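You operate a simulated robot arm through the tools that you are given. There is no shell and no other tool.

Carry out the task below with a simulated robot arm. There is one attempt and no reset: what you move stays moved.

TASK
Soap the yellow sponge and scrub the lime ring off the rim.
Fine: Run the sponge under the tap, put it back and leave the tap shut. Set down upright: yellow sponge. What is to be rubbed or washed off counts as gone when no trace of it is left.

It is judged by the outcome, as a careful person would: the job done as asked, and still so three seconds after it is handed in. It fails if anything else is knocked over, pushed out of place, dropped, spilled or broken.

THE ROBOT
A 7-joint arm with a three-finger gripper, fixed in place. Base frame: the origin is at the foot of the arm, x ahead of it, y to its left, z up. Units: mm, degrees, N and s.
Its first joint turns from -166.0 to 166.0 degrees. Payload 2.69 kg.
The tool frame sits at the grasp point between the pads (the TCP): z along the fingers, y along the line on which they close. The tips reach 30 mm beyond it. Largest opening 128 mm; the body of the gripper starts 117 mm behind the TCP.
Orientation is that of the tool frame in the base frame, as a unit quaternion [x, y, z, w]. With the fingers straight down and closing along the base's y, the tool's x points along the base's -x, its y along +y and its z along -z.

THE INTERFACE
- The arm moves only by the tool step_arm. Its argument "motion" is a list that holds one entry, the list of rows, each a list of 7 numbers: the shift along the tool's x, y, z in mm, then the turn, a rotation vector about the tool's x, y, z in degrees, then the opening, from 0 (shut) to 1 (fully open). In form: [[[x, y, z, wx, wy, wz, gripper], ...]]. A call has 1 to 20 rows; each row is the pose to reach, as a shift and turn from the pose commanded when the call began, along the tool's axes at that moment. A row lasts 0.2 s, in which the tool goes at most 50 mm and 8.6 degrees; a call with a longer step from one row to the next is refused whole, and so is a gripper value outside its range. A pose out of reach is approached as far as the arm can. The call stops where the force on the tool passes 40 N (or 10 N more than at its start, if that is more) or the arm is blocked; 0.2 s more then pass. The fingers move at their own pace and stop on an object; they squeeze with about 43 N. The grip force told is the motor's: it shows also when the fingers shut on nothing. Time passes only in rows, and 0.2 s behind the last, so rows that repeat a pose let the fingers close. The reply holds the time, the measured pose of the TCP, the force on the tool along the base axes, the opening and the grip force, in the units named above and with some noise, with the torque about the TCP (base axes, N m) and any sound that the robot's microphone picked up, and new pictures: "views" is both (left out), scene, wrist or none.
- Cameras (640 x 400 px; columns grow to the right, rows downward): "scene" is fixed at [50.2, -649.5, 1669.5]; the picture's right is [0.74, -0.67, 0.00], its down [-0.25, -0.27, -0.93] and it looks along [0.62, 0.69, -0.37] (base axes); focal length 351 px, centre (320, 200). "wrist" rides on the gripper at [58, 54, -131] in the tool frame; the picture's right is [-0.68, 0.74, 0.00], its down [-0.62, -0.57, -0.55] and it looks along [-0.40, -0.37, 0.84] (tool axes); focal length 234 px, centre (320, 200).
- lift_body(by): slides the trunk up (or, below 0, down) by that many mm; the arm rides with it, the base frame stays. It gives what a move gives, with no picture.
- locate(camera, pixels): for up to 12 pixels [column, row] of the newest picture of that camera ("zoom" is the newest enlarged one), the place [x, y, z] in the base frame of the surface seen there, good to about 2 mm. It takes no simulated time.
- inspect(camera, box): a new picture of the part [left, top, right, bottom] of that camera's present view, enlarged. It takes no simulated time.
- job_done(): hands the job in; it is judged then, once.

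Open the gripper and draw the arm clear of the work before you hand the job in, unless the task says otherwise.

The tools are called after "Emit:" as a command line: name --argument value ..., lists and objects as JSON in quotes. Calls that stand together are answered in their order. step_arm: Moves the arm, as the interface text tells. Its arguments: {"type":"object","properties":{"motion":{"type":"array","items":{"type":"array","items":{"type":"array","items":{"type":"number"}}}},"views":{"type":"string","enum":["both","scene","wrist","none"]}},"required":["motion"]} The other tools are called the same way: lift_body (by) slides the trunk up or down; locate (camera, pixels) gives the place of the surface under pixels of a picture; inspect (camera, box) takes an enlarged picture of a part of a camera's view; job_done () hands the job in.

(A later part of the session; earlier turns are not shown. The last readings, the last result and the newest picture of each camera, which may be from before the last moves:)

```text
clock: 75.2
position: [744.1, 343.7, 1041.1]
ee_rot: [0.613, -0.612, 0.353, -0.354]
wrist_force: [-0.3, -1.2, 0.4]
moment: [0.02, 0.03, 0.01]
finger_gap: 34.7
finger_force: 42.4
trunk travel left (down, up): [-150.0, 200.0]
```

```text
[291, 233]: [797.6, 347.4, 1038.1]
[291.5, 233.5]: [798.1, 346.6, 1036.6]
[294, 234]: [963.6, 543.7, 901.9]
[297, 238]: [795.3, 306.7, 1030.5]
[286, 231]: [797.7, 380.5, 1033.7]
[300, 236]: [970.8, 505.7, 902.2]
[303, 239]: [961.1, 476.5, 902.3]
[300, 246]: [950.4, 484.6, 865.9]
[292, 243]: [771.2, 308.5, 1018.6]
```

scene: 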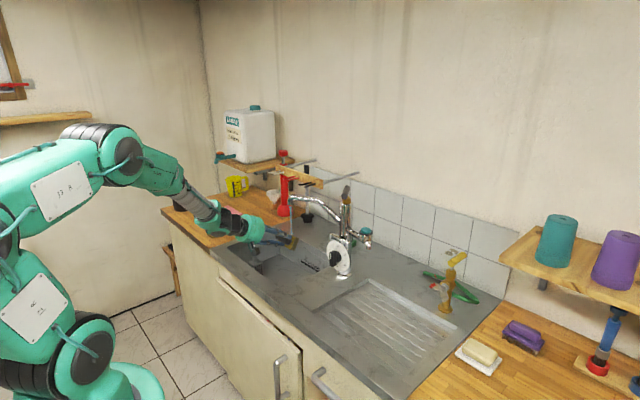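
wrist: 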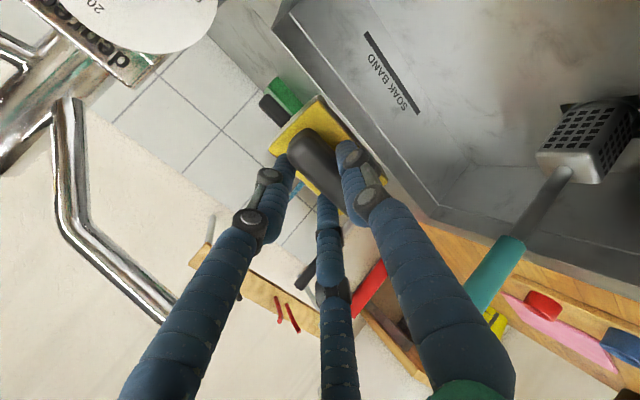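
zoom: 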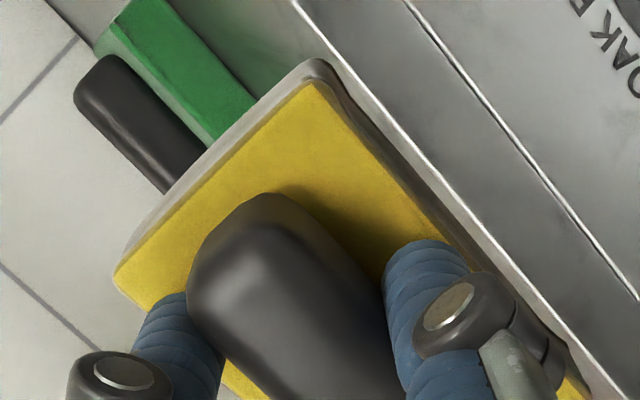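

The end face has gone from white to a dull grey-yellow, so the suds are fading but not gone. I keep rinsing, moving the sponge so the stream also runs over the underside edge.

Emit:
step_arm --motion '[[[0, 2, -4, 0, 0, 0, 0], [10, 4, -8, 0, 0, 0, 0], [22, 4, -8, 0, 0, 0, 0], [30, 4, -8, 0, 0, 0, 0], [20, 5, -10, 0, 0, 0, 0], [6, 5, -10, 0, 0, 0, 0], [-8, 5, -10, 0, 0, 0, 0], [-22, 5, -10, 0, 0, 0, 0], [-32, 5, -10, 0, 0, 0, 0], [-20, 2, -4, 0, 0, 0, 0], [-6, 0, 0, 0, 0, 0, 0], [8, -2, 4, 0, 0, 0, 0], [22, -2, 4, 0, 0, 0, 0], [30, 0, 0, 0, 0, 0, 0], [18, 0, 0, 0, 0, 0, 0], [4, 0, 0, 0, 0, 0, 0], [-10, 0, 0, 0, 0, 0, 0], [-24, 0, 0, 0, 0, 0, 0], [-12, 0, 0, 0, 0, 0, 0], [0, 0, 0, 0, 0, 0, 0]]]' --views "both"

Emit:
inspect --camera "scene" --box '[280, 222, 312, 252]'

Emit:
inspect --camera "wrist" --box '[255, 80, 385, 180]'

```text
clock: 79.4
position: [745.5, 346.8, 1040.5]
ee_rot: [0.613, -0.612, 0.354, -0.353]
wrist_force: [0.4, 0.5, -1.0]
moment: [-0.05, 0.04, -0.04]
finger_gap: 34.7
finger_force: 43.1
trunk travel left (down, up): [-150.0, 200.0]
```

scene: 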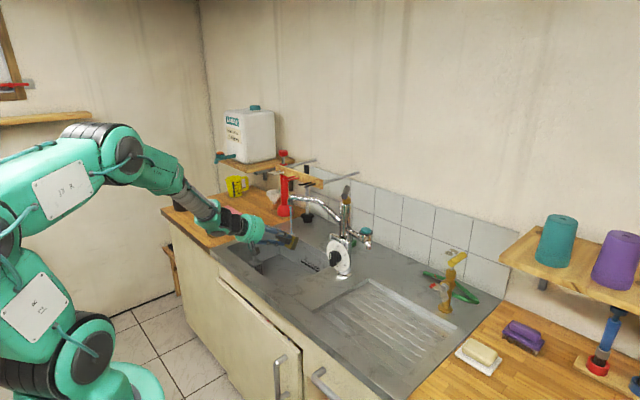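
wrist: 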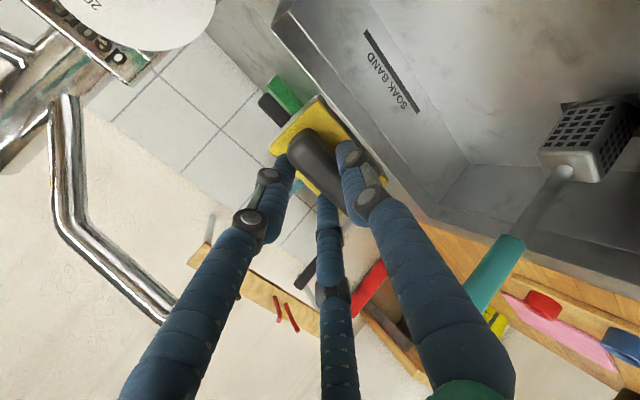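

```text
13.33 times, centred on (296, 237) of scene
```

zoom: 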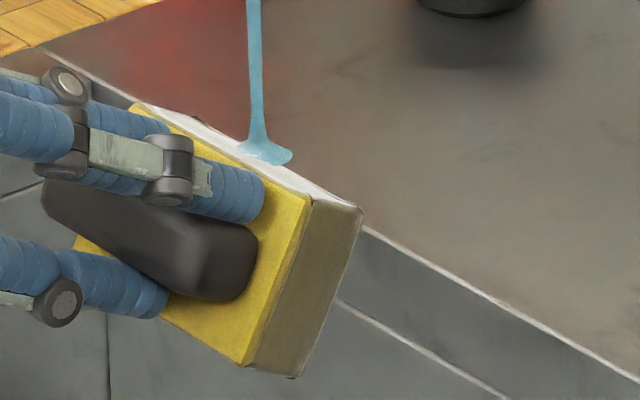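

```text
4.00 times, centred on (320, 130) of wrist
```

zoom: 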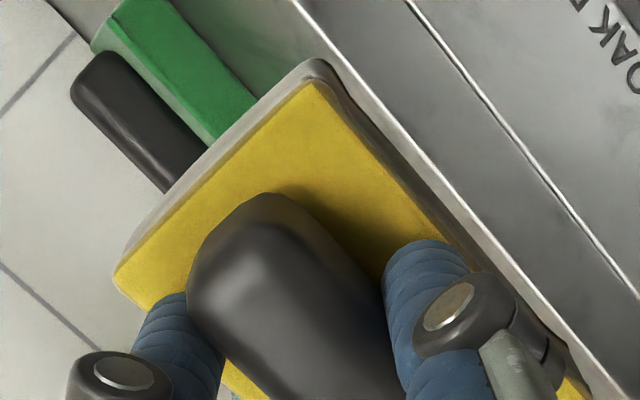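

Nothing changed between the last two looks, so I pull the sponge back to the same pose as before the rinse to compare its colour fairly.

Emit:
step_arm --motion '[[[0, 10, -20, 0, 0, 0, 0], [0, 20, -40, 0, 0, 0, 0], [0, 30, -60, 0, 0, 0, 0], [0, 38, -75, 0, 0, 0, 0]]]' --views "both"

Emit:
inspect --camera "scene" --box '[230, 160, 390, 300]'

Emit:
inspect --camera "scene" --box '[250, 220, 298, 260]'

Emit:
inspect --camera "wrist" --box '[200, 60, 480, 260]'

```text
clock: 80.4
position: [660.1, 348.9, 1046.7]
ee_rot: [0.612, -0.612, 0.354, -0.354]
wrist_force: [-0.1, 0.4, -0.8]
moment: [-0.01, 0.01, -0.05]
finger_gap: 34.8
finger_force: 42.9
trunk travel left (down, up): [-150.0, 200.0]
```

scene: 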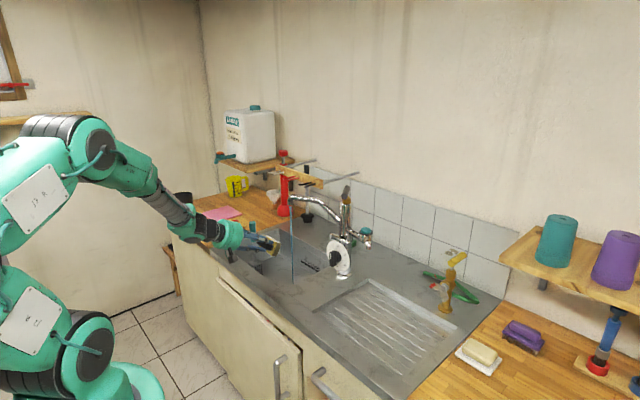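
wrist: 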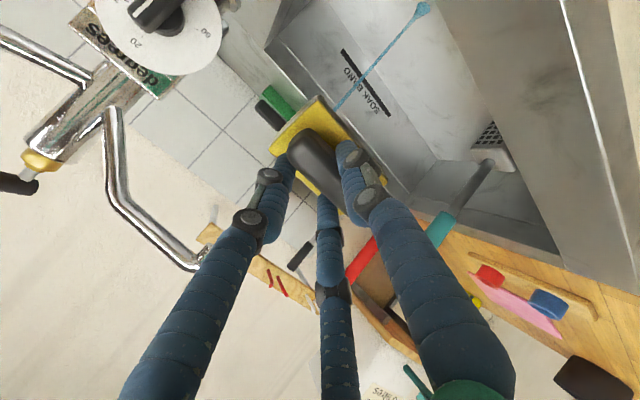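

```text
2.86 times, centred on (310, 230) of scene
```

zoom: 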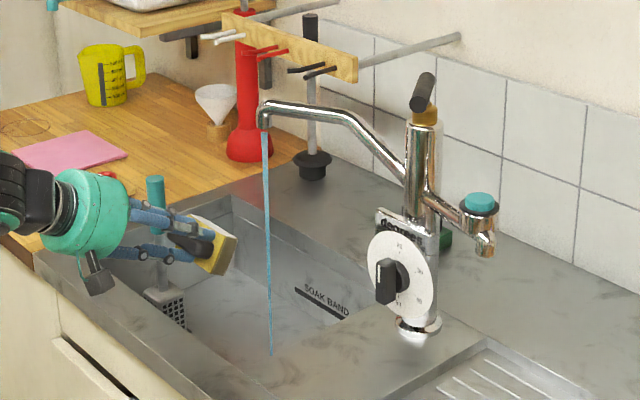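

```text
10.00 times, centred on (274, 240) of scene
```

zoom: 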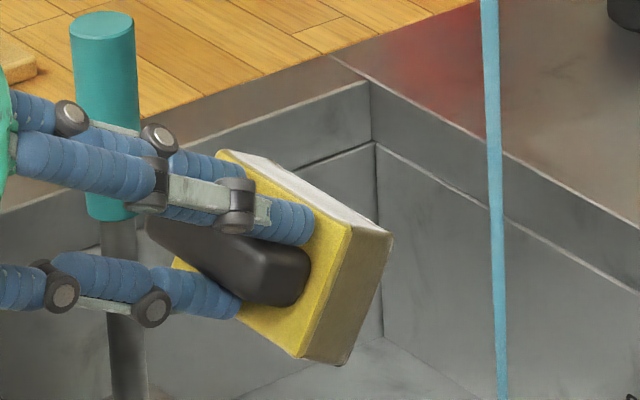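

```text
2.00 times, centred on (340, 160) of wrist
```

zoom: 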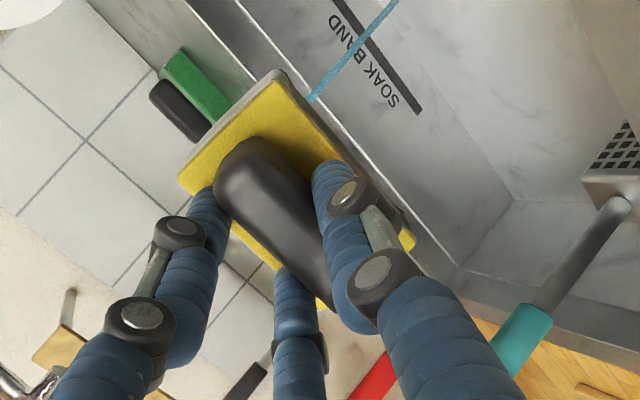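

In the same pose the end face is now dull yellow where it had been white, so rinsing works, but the upper face (+x side) still looks whitish. I zoom in on it.

Emit:
inspect --camera "scene" --box '[268, 232, 292, 258]'

Emit:
inspect --camera "wrist" --box '[280, 90, 344, 130]'

Emit:
inspect --camera "wrist" --box '[340, 130, 420, 190]'

```text
15.38 times, centred on (280, 245) of scene
```

zoom: 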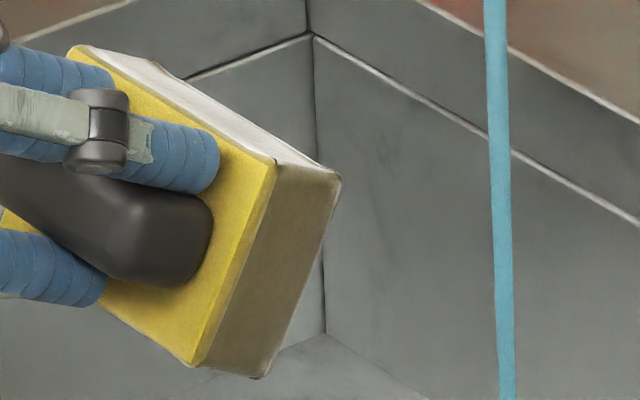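

```text
10.00 times, centred on (312, 110) of wrist
```

zoom: 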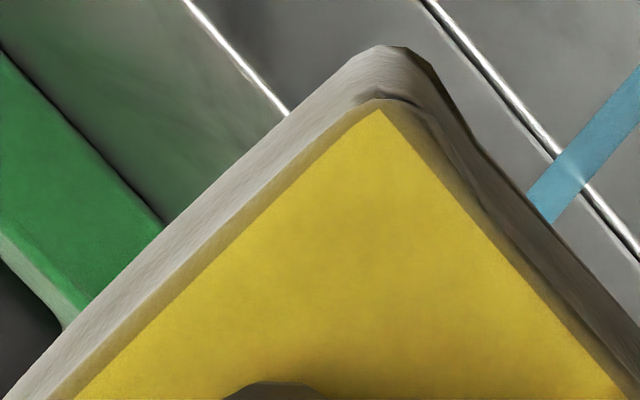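

```text
6.67 times, centred on (380, 160) of wrist
```

zoom: 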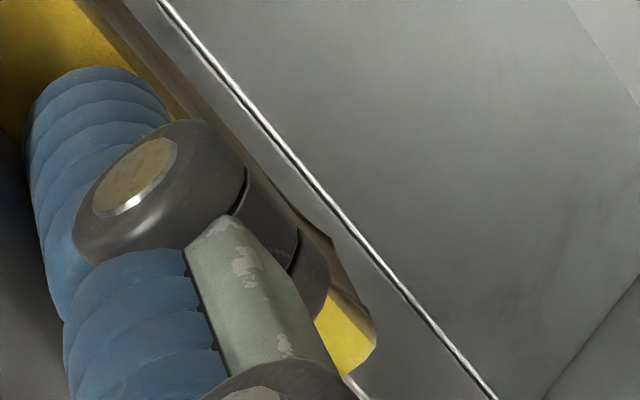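

The pad around the yellow looks glossy and grey, perhaps simply wet. I turn the tool back to vertical here to judge the colour in the usual view.

Emit:
step_arm --motion '[[[0, 0, 0, -6, 0, 0, 0], [0, 0, 0, -13, 0, 0, 0], [0, 0, 0, -21, 0, 0, 0], [0, 0, 0, -29, 0, 0, 0], [0, 0, 0, -37, 0, 0, 0], [0, 0, 0, -45, 0, 0, 0], [0, 0, 0, -53, 0, 0, 0], [0, 0, 0, -60, 0, 0, 0], [0, 0, 0, -60, 0, 0, 0]]]' --views "both"

Emit:
inspect --camera "scene" --box '[230, 220, 310, 290]'

Emit:
inspect --camera "wrist" --box '[240, 60, 400, 180]'

```text
clock: 82.4
position: [660.6, 346.4, 1045.0]
ee_rot: [-0.707, 0.707, 0.001, -0.001]
wrist_force: [-0.4, -0.2, -0.5]
moment: [0.0, 0.04, 0.01]
finger_gap: 35.2
finger_force: 43.2
trunk travel left (down, up): [-150.0, 200.0]
```

scene: 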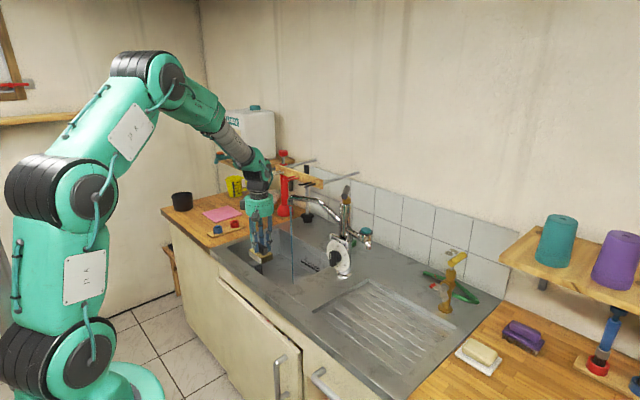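
wrist: 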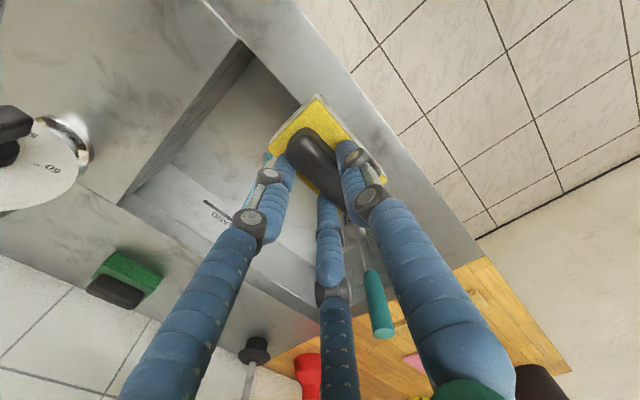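

```text
5.71 times, centred on (270, 255) of scene
```

zoom: 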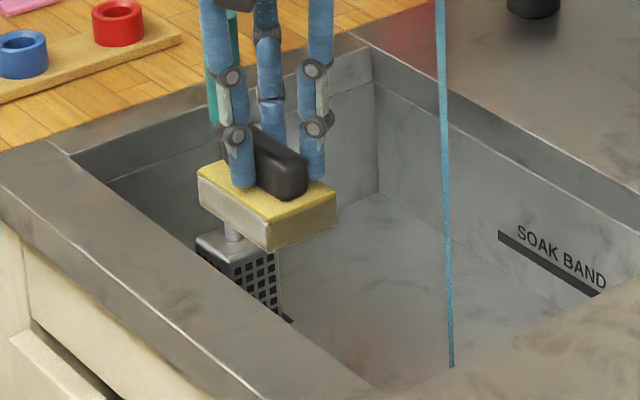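

```text
3.33 times, centred on (320, 120) of wrist
```

zoom: 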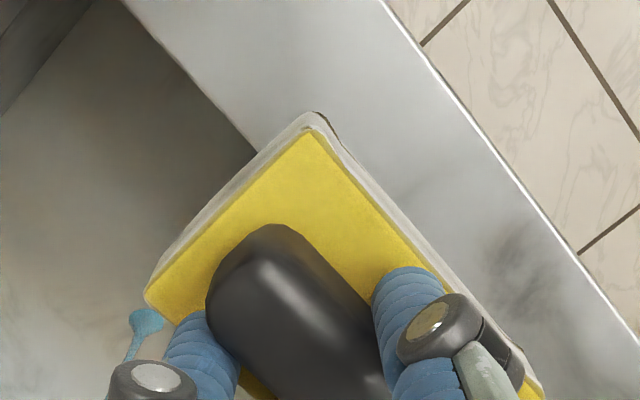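

The pad looks beige-grey now rather than white. To see its underside I tilt the tool sideways so that the sponge's bottom faces the scene camera, staying over the basin.

Emit:
step_arm --motion '[[[-8, -5, -5, 0, 5, 0, 0], [-18, -11, -10, 0, 12, 0, 0], [-28, -17, -16, 0, 20, 0, 0], [-38, -23, -22, 0, 28, 0, 0], [-48, -29, -28, 0, 36, 0, 0], [-58, -34, -32, 0, 44, 0, 0], [-66, -38, -35, 0, 52, 0, 0], [-70, -40, -35, 0, 59, 0, 0], [-70, -40, -35, 0, 60, 0, 0]]]' --views "both"

Emit:
inspect --camera "scene" --box '[230, 190, 310, 260]'

```text
clock: 84.4
position: [699.7, 416.5, 1081.3]
ee_rot: [0.612, -0.612, 0.354, 0.354]
wrist_force: [0.7, 1.2, -1.7]
moment: [-0.04, 0.01, -0.02]
finger_gap: 34.9
finger_force: 42.5
trunk travel left (down, up): [-150.0, 200.0]
```

scene: 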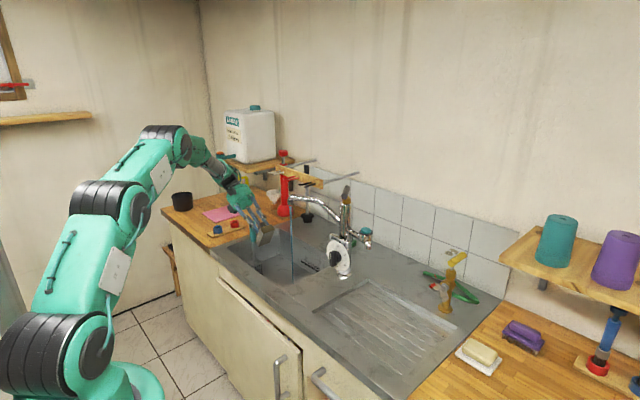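
wrist: 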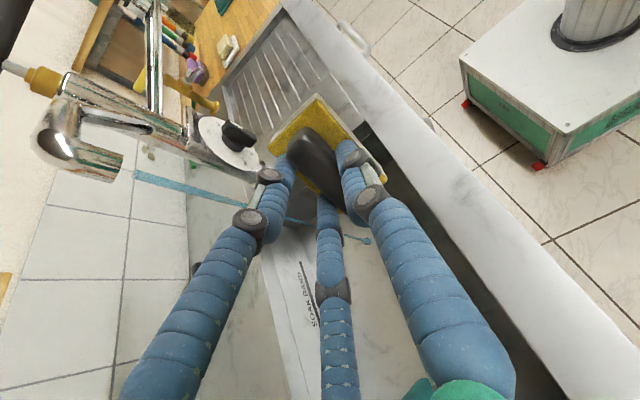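

```text
5.71 times, centred on (270, 225) of scene
```

zoom: 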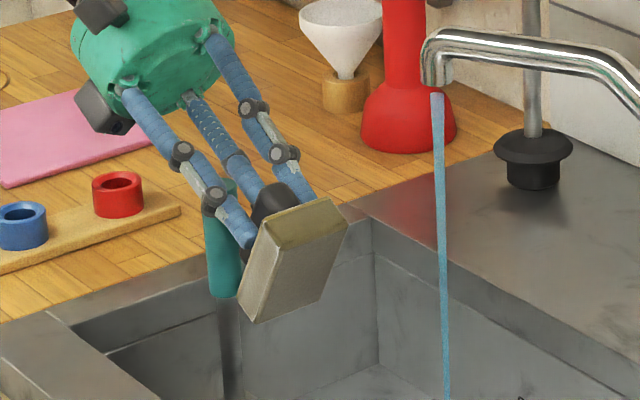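

The underside looks beige-grey. I zoom in to judge whether it is a soap film or just wet.

Emit:
inspect --camera "scene" --box '[256, 220, 280, 250]'

Emit:
inspect --camera "wrist" --box '[260, 80, 400, 200]'

```text
13.33 times, centred on (268, 235) of scene
```

zoom: 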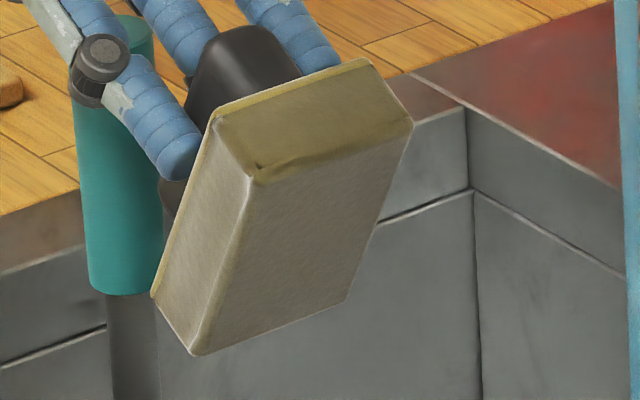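

```text
3.33 times, centred on (330, 140) of wrist
```

zoom: 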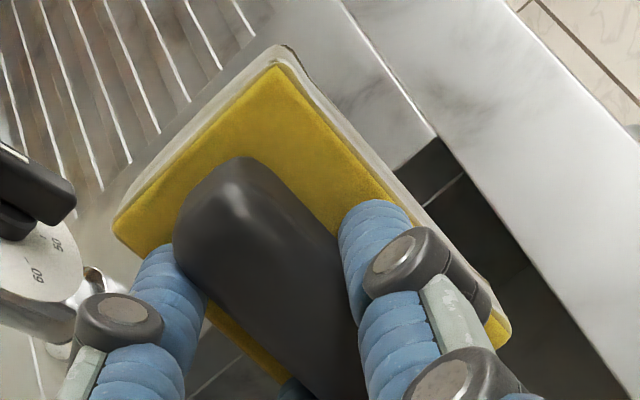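

The pad is an even beige-khaki now. To be thorough I will also let the stream run directly over the underside: first I turn back upright and move in front of the stream.

Emit:
step_arm --motion '[[[4, 4, 5, 0, -5, 0, 0], [10, 10, 12, 0, -12, 0, 0], [16, 16, 20, 0, -20, 0, 0], [22, 22, 28, 0, -28, 0, 0], [28, 28, 36, 0, -36, 0, 0], [34, 34, 44, 0, -44, 0, 0], [40, 38, 50, 0, -52, 0, 0], [42.7, 40, 53.9, 0, -59, 0, 0], [42.7, 40, 53.9, 0, -60, 0, 0]]]' --views "none"

Emit:
step_arm --motion '[[[0, 0, 0, 6, 0, 0, 0], [0, 0, 0, 14, 0, 0, 0], [0, 0, 0, 22, 0, 0, 0], [0, 0, 0, 30, 0, 0, 0], [0, 0, 0, 38, 0, 0, 0], [0, 0, 0, 46, 0, 0, 0], [0, 0, 0, 54, 0, 0, 0], [0, 0, 0, 62, 0, 0, 0], [0, 0, 0, 70, 0, 0, 0], [0, 0, 0, 78, 0, 0, 0], [0, 0, 0, 86, 0, 0, 0], [0, 0, 0, 94, 0, 0, 0], [0, 0, 0, 102, 0, 0, 0], [0, 0, 0, 108, 0, 0, 0], [0, 0, 0, 108, 0, 0, 0]]]' --views "both"

Emit:
inspect --camera "scene" --box '[200, 170, 320, 290]'

```text
clock: 86.4
position: [660.2, 347.0, 1091.4]
ee_rot: [-0.707, 0.707, 0.0, 0.0]
wrist_force: [0.2, -0.4, -0.3]
moment: [0.03, -0.02, 0.0]
finger_gap: 35.2
finger_force: 42.5
trunk travel left (down, up): [-150.0, 200.0]
```

```text
clock: 89.6
position: [661.1, 349.5, 1091.8]
ee_rot: [0.416, -0.415, 0.572, -0.572]
wrist_force: [0.3, -0.2, -0.2]
moment: [-0.03, -0.02, -0.02]
finger_gap: 35.0
finger_force: 43.2
trunk travel left (down, up): [-150.0, 200.0]
```

scene: 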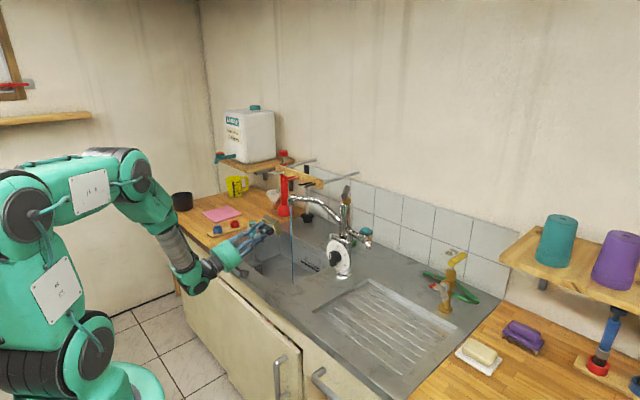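
wrist: 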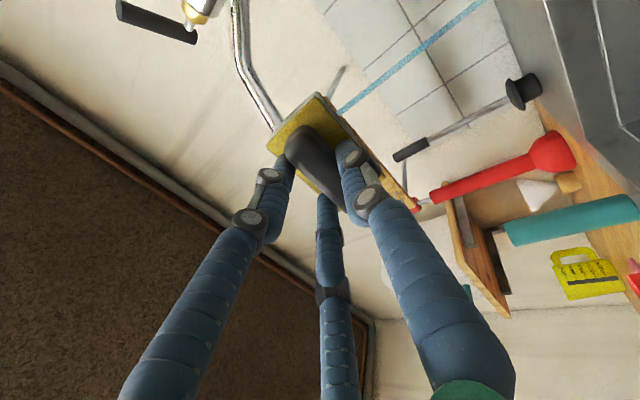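

```text
3.33 times, centred on (260, 230) of scene
```

zoom: 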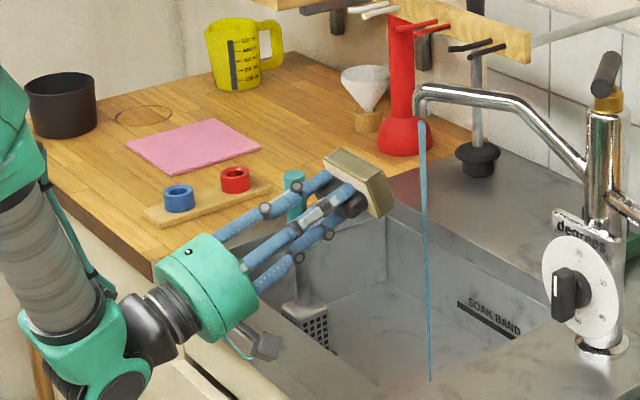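

The tool now points forward and slightly up, with the underside facing the stream side. I advance 74 mm so the stream falls on the underside, and sweep it across.

Emit:
step_arm --motion '[[[0, 7, 17, 0, 0, 0, 0], [0, 14, 34, 0, 0, 0, 0], [1, 21, 52, 0, 0, 0, 0], [1, 27.6, 68.8, 0, 0, 0, 0], [1, 27.6, 68.8, 0, 0, 0, 0], [1, 27.6, 68.8, 0, 0, 0, 0]]]' --views "both"

Emit:
inspect --camera "scene" --box '[250, 180, 330, 250]'

Emit:
inspect --camera "wrist" --box '[240, 40, 440, 190]'

```text
clock: 91.0
position: [733.5, 348.3, 1086.1]
ee_rot: [0.415, -0.416, 0.572, -0.572]
wrist_force: [-0.3, -0.5, -0.3]
moment: [0.0, 0.04, 0.0]
finger_gap: 34.9
finger_force: 43.6
trunk travel left (down, up): [-150.0, 200.0]
```

scene: 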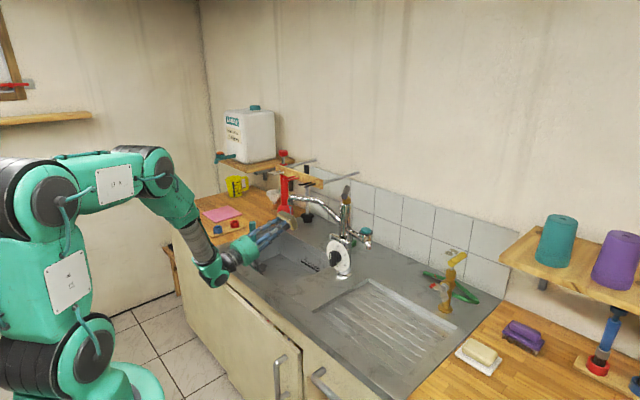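
wrist: 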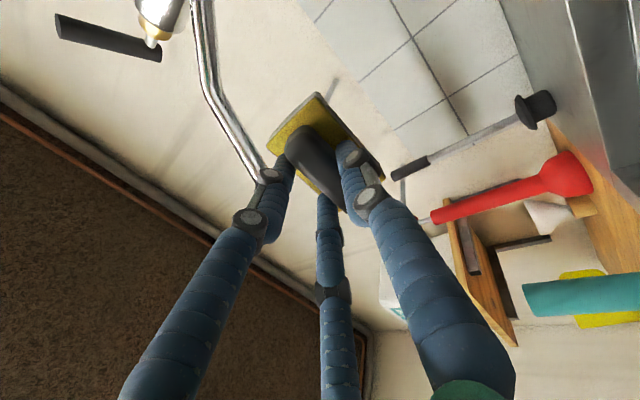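

```text
5.71 times, centred on (290, 215) of scene
```

zoom: 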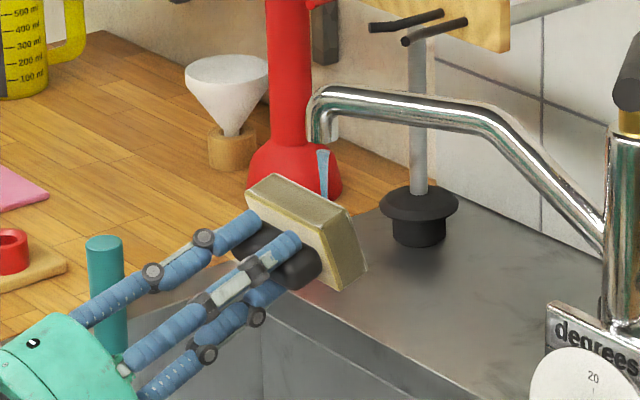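

```text
2.67 times, centred on (340, 115) of wrist
```

zoom: 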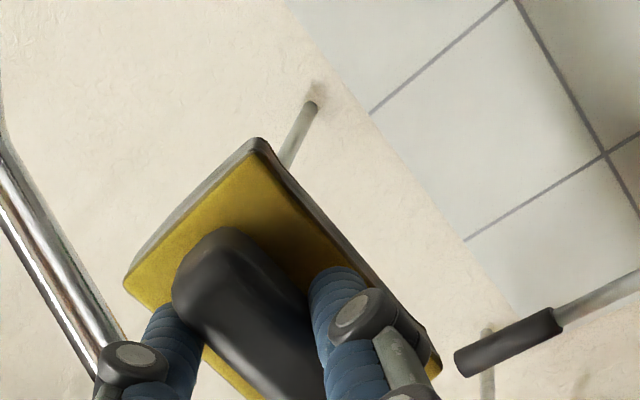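

The stream now strikes the underside near its upper edge. I sweep it slowly sideways for a few seconds.

Emit:
step_arm --motion '[[[10, 0, 0, 0, 0, 0, 0], [22, 0, 0, 0, 0, 0, 0], [32, 0, 0, 0, 0, 0, 0], [32, 0, 0, 0, 0, 0, 0], [20, 0, 0, 0, 0, 0, 0], [8, 0, 0, 0, 0, 0, 0], [-4, 0, 0, 0, 0, 0, 0], [-16, 0, 0, 0, 0, 0, 0], [-28, 0, 0, 0, 0, 0, 0], [-34, 0, 0, 0, 0, 0, 0], [-24, 1, 3, 0, 0, 0, 0], [-12, 1, 3, 0, 0, 0, 0], [0, 1, 3, 0, 0, 0, 0], [12, 1, 3, 0, 0, 0, 0], [24, 1, 3, 0, 0, 0, 0], [14, -1, -3, 0, 0, 0, 0], [2, -1, -3, 0, 0, 0, 0], [-10, -1, -3, 0, 0, 0, 0], [-5, 0, 0, 0, 0, 0, 0], [0, 0, 0, 0, 0, 0, 0]]]' --views "both"

Emit:
inspect --camera "scene" --box '[250, 180, 330, 250]'

Emit:
inspect --camera "wrist" --box '[240, 40, 440, 190]'

```text
clock: 95.2
position: [734.2, 348.7, 1086.1]
ee_rot: [-0.416, 0.415, -0.572, 0.573]
wrist_force: [0.5, 0.6, -0.5]
moment: [-0.01, 0.07, 0.02]
finger_gap: 35.2
finger_force: 42.8
trunk travel left (down, up): [-150.0, 200.0]
```

scene: 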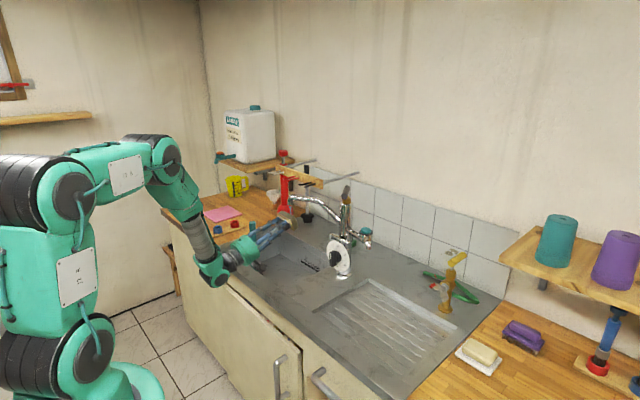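
wrist: 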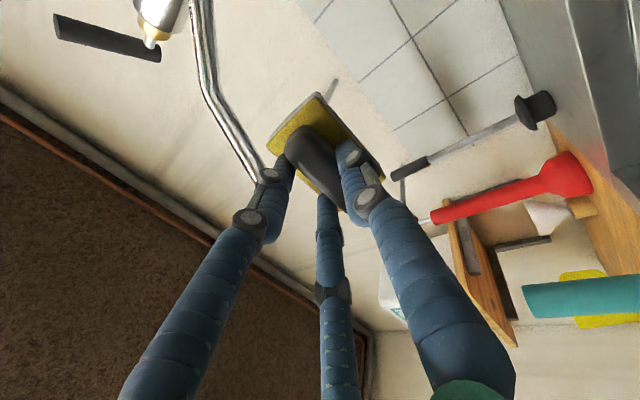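

```text
5.71 times, centred on (290, 215) of scene
```

zoom: 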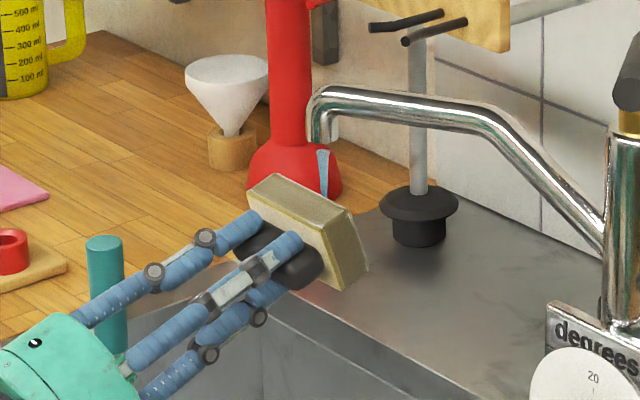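

```text
2.67 times, centred on (340, 115) of wrist
```

zoom: 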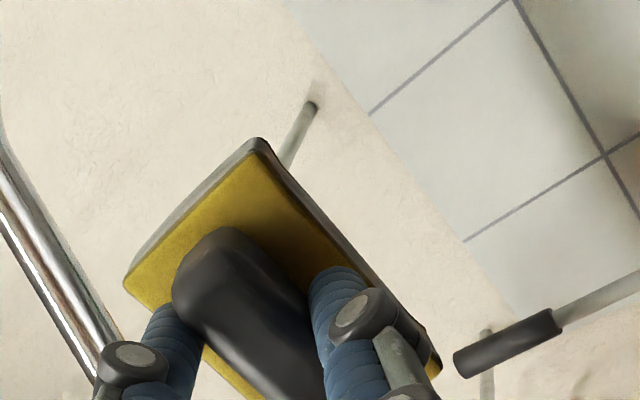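

No further change, so the suds are gone and the pad is simply wet. I retreat from the stream and turn the tool upright again.

Emit:
step_arm --motion '[[[0, -8, -20, 0, 0, 0, 0], [0, -17, -42, 0, 0, 0, 0], [0, -27.6, -68.8, 0, 0, 0, 0], [0, -27.6, -68.8, 0, 0, 0, 0], [0, -27.6, -68.8, -7, 0, 0, 0], [0, -27.6, -68.8, -15, 0, 0, 0], [0, -27.6, -68.8, -23, 0, 0, 0], [0, -27.6, -68.8, -31, 0, 0, 0], [0, -27.6, -68.8, -39, 0, 0, 0], [0, -27.6, -68.8, -47, 0, 0, 0], [0, -27.6, -68.8, -55, 0, 0, 0], [0, -27.6, -68.8, -63, 0, 0, 0], [0, -27.6, -68.8, -71, 0, 0, 0], [0, -27.6, -68.8, -79, 0, 0, 0], [0, -27.6, -68.8, -87, 0, 0, 0], [0, -27.6, -68.8, -95, 0, 0, 0], [0, -27.6, -68.8, -102, 0, 0, 0], [0, -27.6, -68.8, -108, 0, 0, 0], [0, -27.6, -68.8, -108, 0, 0, 0]]]' --views "both"

Emit:
inspect --camera "scene" --box '[230, 200, 310, 270]'

Emit:
locate --camera "wrist" --pixels '[[303, 132], [315, 145], [330, 160], [315, 100], [280, 135], [340, 125]]'

```text
clock: 99.2
position: [659.7, 348.1, 1091.7]
ee_rot: [-0.707, 0.707, 0.001, 0.0]
wrist_force: [1.7, -0.3, -0.9]
moment: [-0.02, 0.06, 0.0]
finger_gap: 35.1
finger_force: 42.5
trunk travel left (down, up): [-150.0, 200.0]
```

scene: 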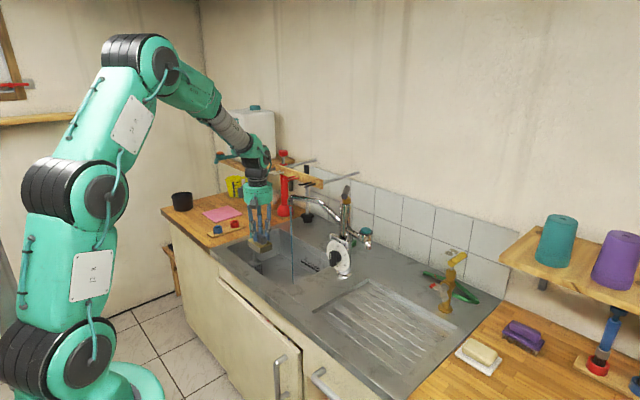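
wrist: 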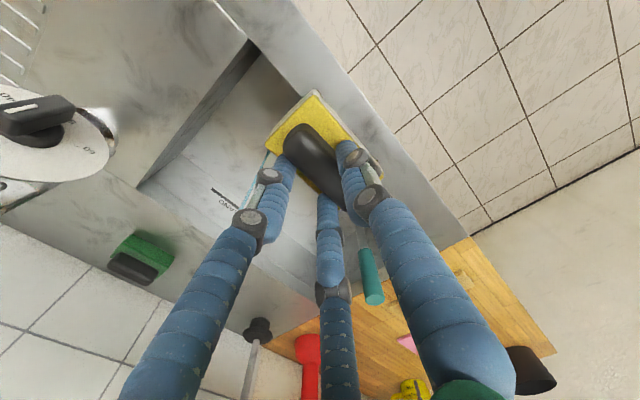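

```text
5.71 times, centred on (270, 235) of scene
```

zoom: 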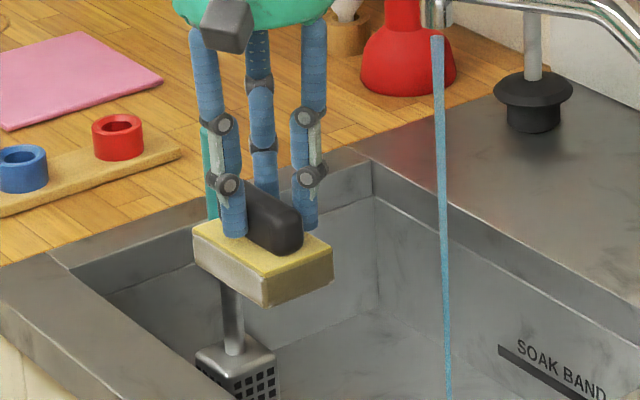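

```text
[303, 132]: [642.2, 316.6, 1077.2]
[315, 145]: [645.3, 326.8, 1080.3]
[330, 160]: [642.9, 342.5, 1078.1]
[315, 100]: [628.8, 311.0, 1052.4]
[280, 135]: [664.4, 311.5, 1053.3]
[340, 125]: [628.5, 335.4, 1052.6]
```

The grip is still good (offset 12 mm). I carry the sponge back along the front to above its place on the drainer.

Emit:
step_arm --motion '[[[8, -2, 0, 0, 0, 0, 0], [26, -4, 0, 0, 0, 0, 0], [52, -6, 0, 0, 0, 0, 0], [84, -8, 0, 0, 0, 0, 0], [118, -8, 0, 0, 0, 0, 0], [152, -8, 0, 0, 0, 0, 0], [186, -8, 0, 0, 0, 0, 0], [220, -8, 0, 0, 0, 0, 0], [254, -8, 4, 0, 0, 0, 0], [288, -8, 8, 0, 0, 0, 0], [322, -8, 12, 0, 0, 0, 0], [356, -10, 16, 0, 0, 0, 0], [390, -14, 20, 0, 0, 0, 0], [422, -22, 24, 0, 0, 0, 0], [450, -36, 28, 0, 0, 0, 0], [474, -52, 32, 0, 0, 0, 0], [490, -66, 35, 0, 0, 0, 0], [500, -76, 38, 0, 0, 0, 0], [503, -78, 40, 0, 0, 0, 0], [503, -78, 40, 0, 0, 0, 0]]]' --views "both"

Emit:
locate --camera "wrist" --pixels '[[303, 132], [315, 145], [330, 160], [315, 100], [280, 135], [340, 125]]'

```text
clock: 103.4
position: [737.1, -156.6, 1050.5]
ee_rot: [0.707, -0.707, 0.0, 0.0]
wrist_force: [-0.1, 0.1, -1.1]
moment: [0.01, -0.02, 0.01]
finger_gap: 34.6
finger_force: 42.8
trunk travel left (down, up): [-150.0, 200.0]
```

scene: 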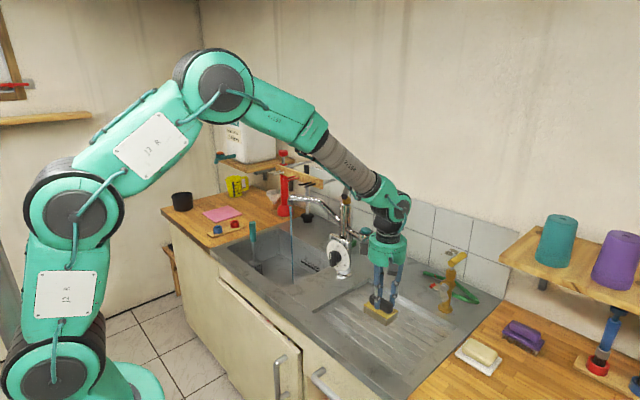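
wrist: 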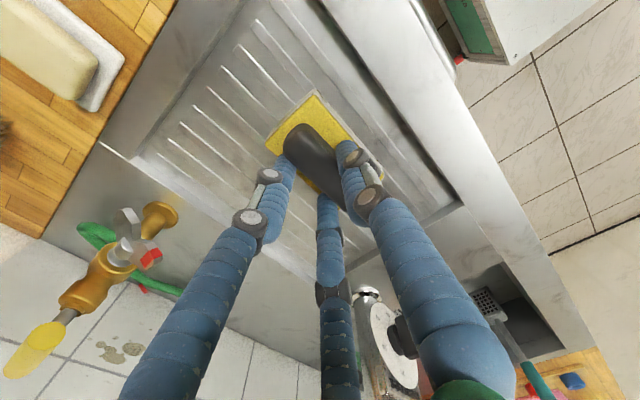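

```text
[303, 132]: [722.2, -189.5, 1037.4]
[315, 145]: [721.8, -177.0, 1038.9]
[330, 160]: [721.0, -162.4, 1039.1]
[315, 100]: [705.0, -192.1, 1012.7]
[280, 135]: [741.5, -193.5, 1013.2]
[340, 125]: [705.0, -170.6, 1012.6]
```

The sponge is over its place (handle top 11.5 mm below the TCP). I lower it to just above the drainer and then gently down.

Emit:
step_arm --motion '[[[0, -0.5, 15, 0, 0, 0, 0], [0, -0.5, 38, 0, 0, 0, 0], [0, -0.5, 62, 0, 0, 0, 0], [0, -0.5, 80, 0, 0, 0, 0], [0, -0.5, 90, 0, 0, 0, 0], [0, -0.5, 95, 0, 0, 0, 0], [0, -0.5, 97.5, 0, 0, 0, 0], [0, -0.5, 98.5, 0, 0, 0, 0]]]' --views "scene"

Emit:
inspect --camera "scene" --box '[340, 280, 440, 380]'

```text
clock: 105.2
position: [739.6, -155.7, 953.2]
ee_rot: [-0.707, 0.707, 0.0, -0.001]
wrist_force: [-1.2, -1.0, 3.7]
moment: [0.14, 0.2, 0.09]
finger_gap: 34.6
finger_force: 42.7
trunk travel left (down, up): [-150.0, 200.0]
```

scene: 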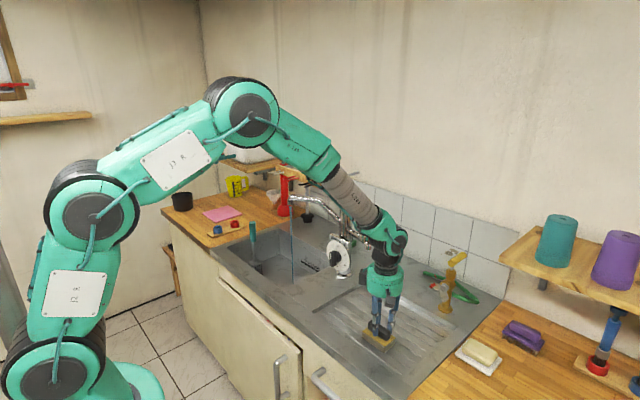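

```text
4.00 times, centred on (390, 330) of scene
```

zoom: 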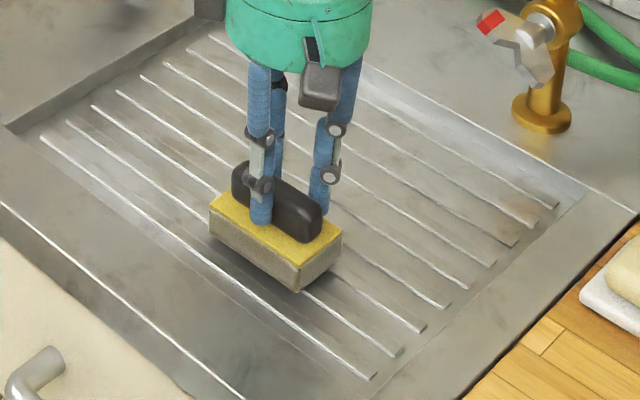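

The sponge rests on the drainer and its sides are dull olive (wet), no white suds. I open the fingers gradually and rise.

Emit:
step_arm --motion '[[[0, 0, -0.5, 0, 0, 0, 0.3], [0, 0, -0.5, 0, 0, 0, 0.4], [0, 0, -0.5, 0, 0, 0, 0.5], [0, 0, -0.5, 0, 0, 0, 0.6], [0, 0, -0.5, 0, 0, 0, 0.6], [0, 0, -15, 0, 0, 0, 0.6], [0, 0, -45, 0, 0, 0, 0.6], [0, 0, -90, 0, 0, 0, 0.6], [0, 0, -138, 0, 0, 0, 0.6], [0, 0, -186, 0, 0, 0, 0.6], [0, 0, -234, 0, 0, 0, 0.4], [0, 0, -282, 0, 0, 0, 0], [0, 0, -330, 0, 0, 0, 0], [0, 0, -376, 0, 0, 0, 0], [0, 0, -390, 0, 0, 0, 0]]]' --views "both"

Emit:
inspect --camera "scene" --box '[340, 280, 440, 380]'

Emit:
inspect --camera "scene" --box '[270, 170, 390, 290]'

Emit:
inspect --camera "scene" --box '[222, 250, 270, 290]'

```text
clock: 108.4
position: [737.2, -154.3, 1344.4]
ee_rot: [-0.707, 0.707, 0.0, 0.0]
wrist_force: [-1.1, 0.5, -0.5]
moment: [0.01, -0.04, -0.02]
finger_gap: 1.9
finger_force: 31.1
trunk travel left (down, up): [-150.0, 200.0]
```

scene: 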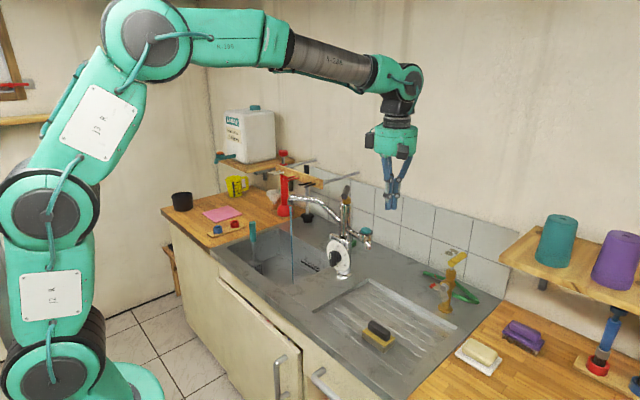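
wrist: 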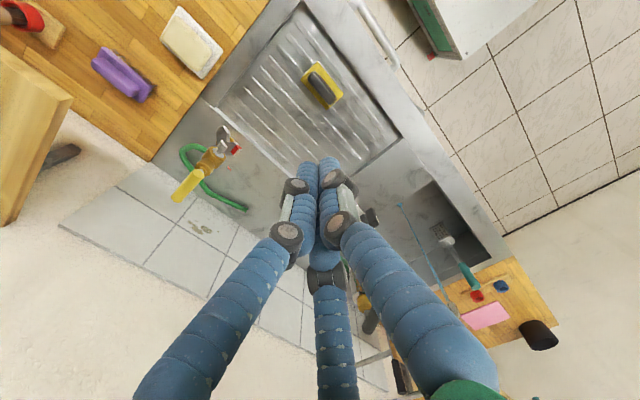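

```text
4.00 times, centred on (390, 330) of scene
```

zoom: 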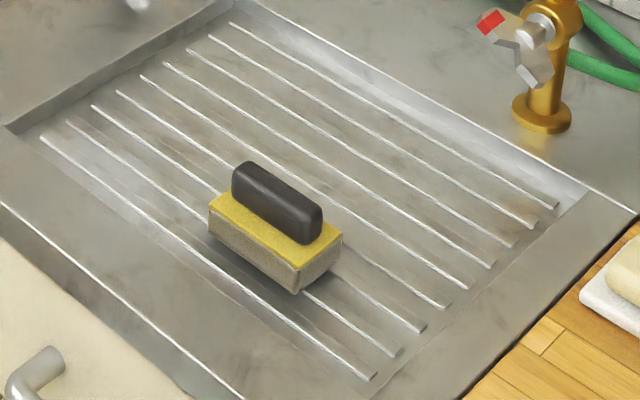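

```text
3.33 times, centred on (330, 230) of scene
```

zoom: 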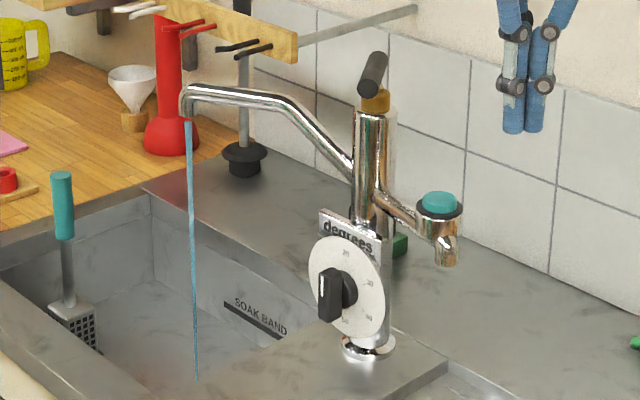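

```text
10.00 times, centred on (246, 270) of scene
```

zoom: 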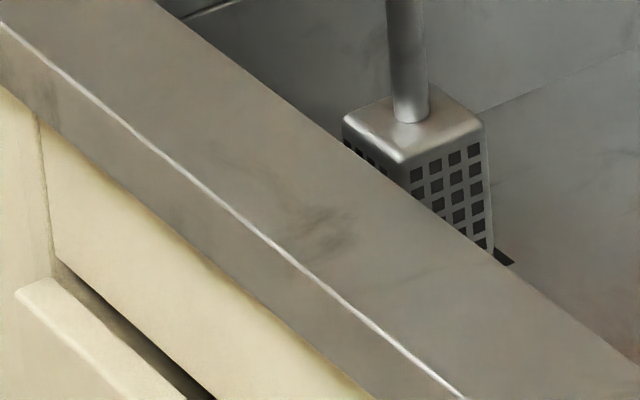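

The rim is clean and the sponge stands in place. Now the tap must be shut: I locate the lever in its present, turned position.

Emit:
locate --camera "scene" --pixels '[[347.5, 188], [346, 191], [344, 195], [343.5, 197.5], [349, 187], [347, 199], [365, 230], [370, 233]]'

Emit:
inspect --camera "scene" --box '[325, 175, 381, 215]'

Emit:
inspect --camera "wrist" --box '[330, 200, 450, 360]'

```text
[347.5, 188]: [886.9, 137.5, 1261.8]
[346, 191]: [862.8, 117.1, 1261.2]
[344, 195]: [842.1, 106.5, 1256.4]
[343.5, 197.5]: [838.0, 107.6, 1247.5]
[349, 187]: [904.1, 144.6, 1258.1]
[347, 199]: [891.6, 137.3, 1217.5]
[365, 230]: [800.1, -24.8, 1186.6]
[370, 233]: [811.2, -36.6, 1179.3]
```

```text
10.00 times, centred on (353, 195) of scene
```

zoom: 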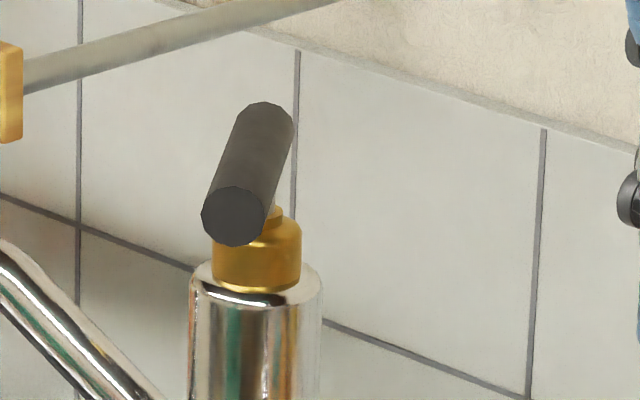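

```text
2.50 times, centred on (390, 280) of wrist
```

zoom: 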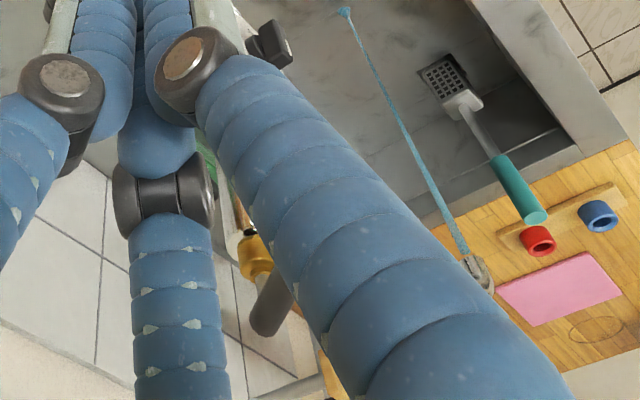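

The rod now points from (904,145) to (840,107), turned about 36°. I go to its -y side at (874,80), come down there and prepare to push it back.

Emit:
step_arm --motion '[[[-30, -18, 0, 0, 0, 0, 0], [-65, -38, 0, 0, 0, 0, 0], [-100, -59, 0, 0, 0, 0, 0], [-135, -79, 0, 0, 0, 0, 0], [-170, -100, 0, 0, 0, 0, 0], [-205, -120, 0, 0, 0, 0, 0], [-232, -136, 0, 0, 0, 0, 0], [-234, -137, 0, 0, 0, 0, 0], [-234, -137, 30, 0, 0, 0, 0], [-234, -137, 60, 0, 0, 0, 0], [-234, -137, 85, 0, 0, 0, 0], [-234, -137, 86, 0, 0, 0, 0]]]' --views "both"

Emit:
inspect --camera "scene" --box '[310, 150, 406, 230]'

Emit:
inspect --camera "wrist" --box '[240, 100, 440, 260]'

```text
clock: 111.0
position: [874.7, 76.9, 1258.1]
ee_rot: [-0.707, 0.708, -0.001, 0.0]
wrist_force: [-0.3, -0.8, 0.3]
moment: [-0.04, 0.0, -0.04]
finger_gap: 2.0
finger_force: 31.6
trunk travel left (down, up): [-150.0, 200.0]
```

scene: 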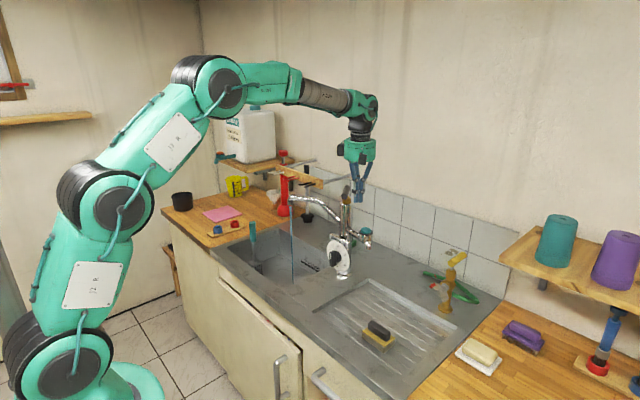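
wrist: 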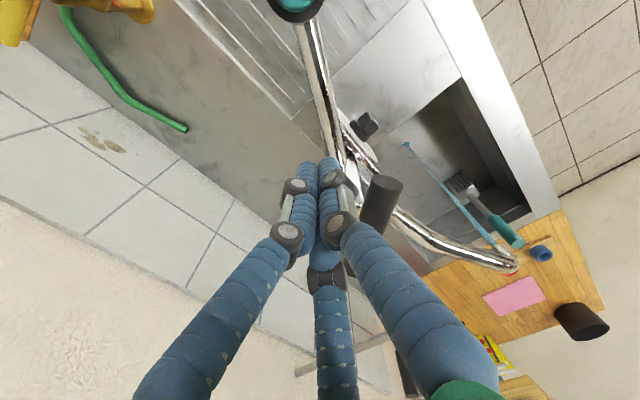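

```text
5.00 times, centred on (358, 190) of scene
```

zoom: 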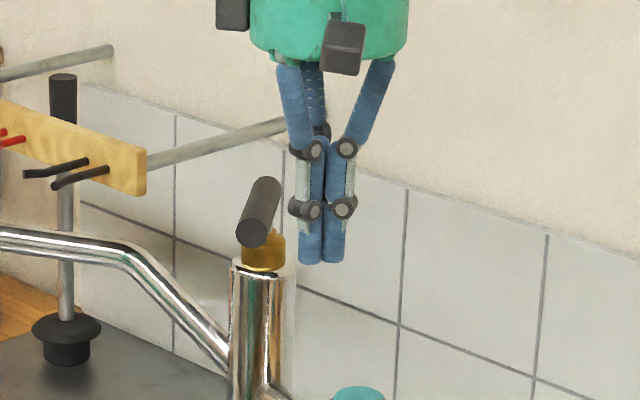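

```text
2.50 times, centred on (340, 180) of wrist
```

zoom: 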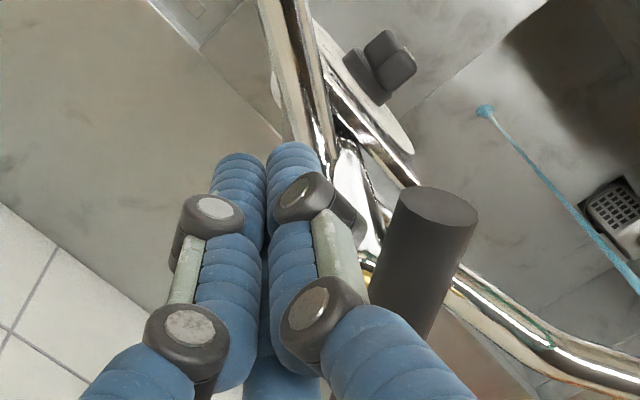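

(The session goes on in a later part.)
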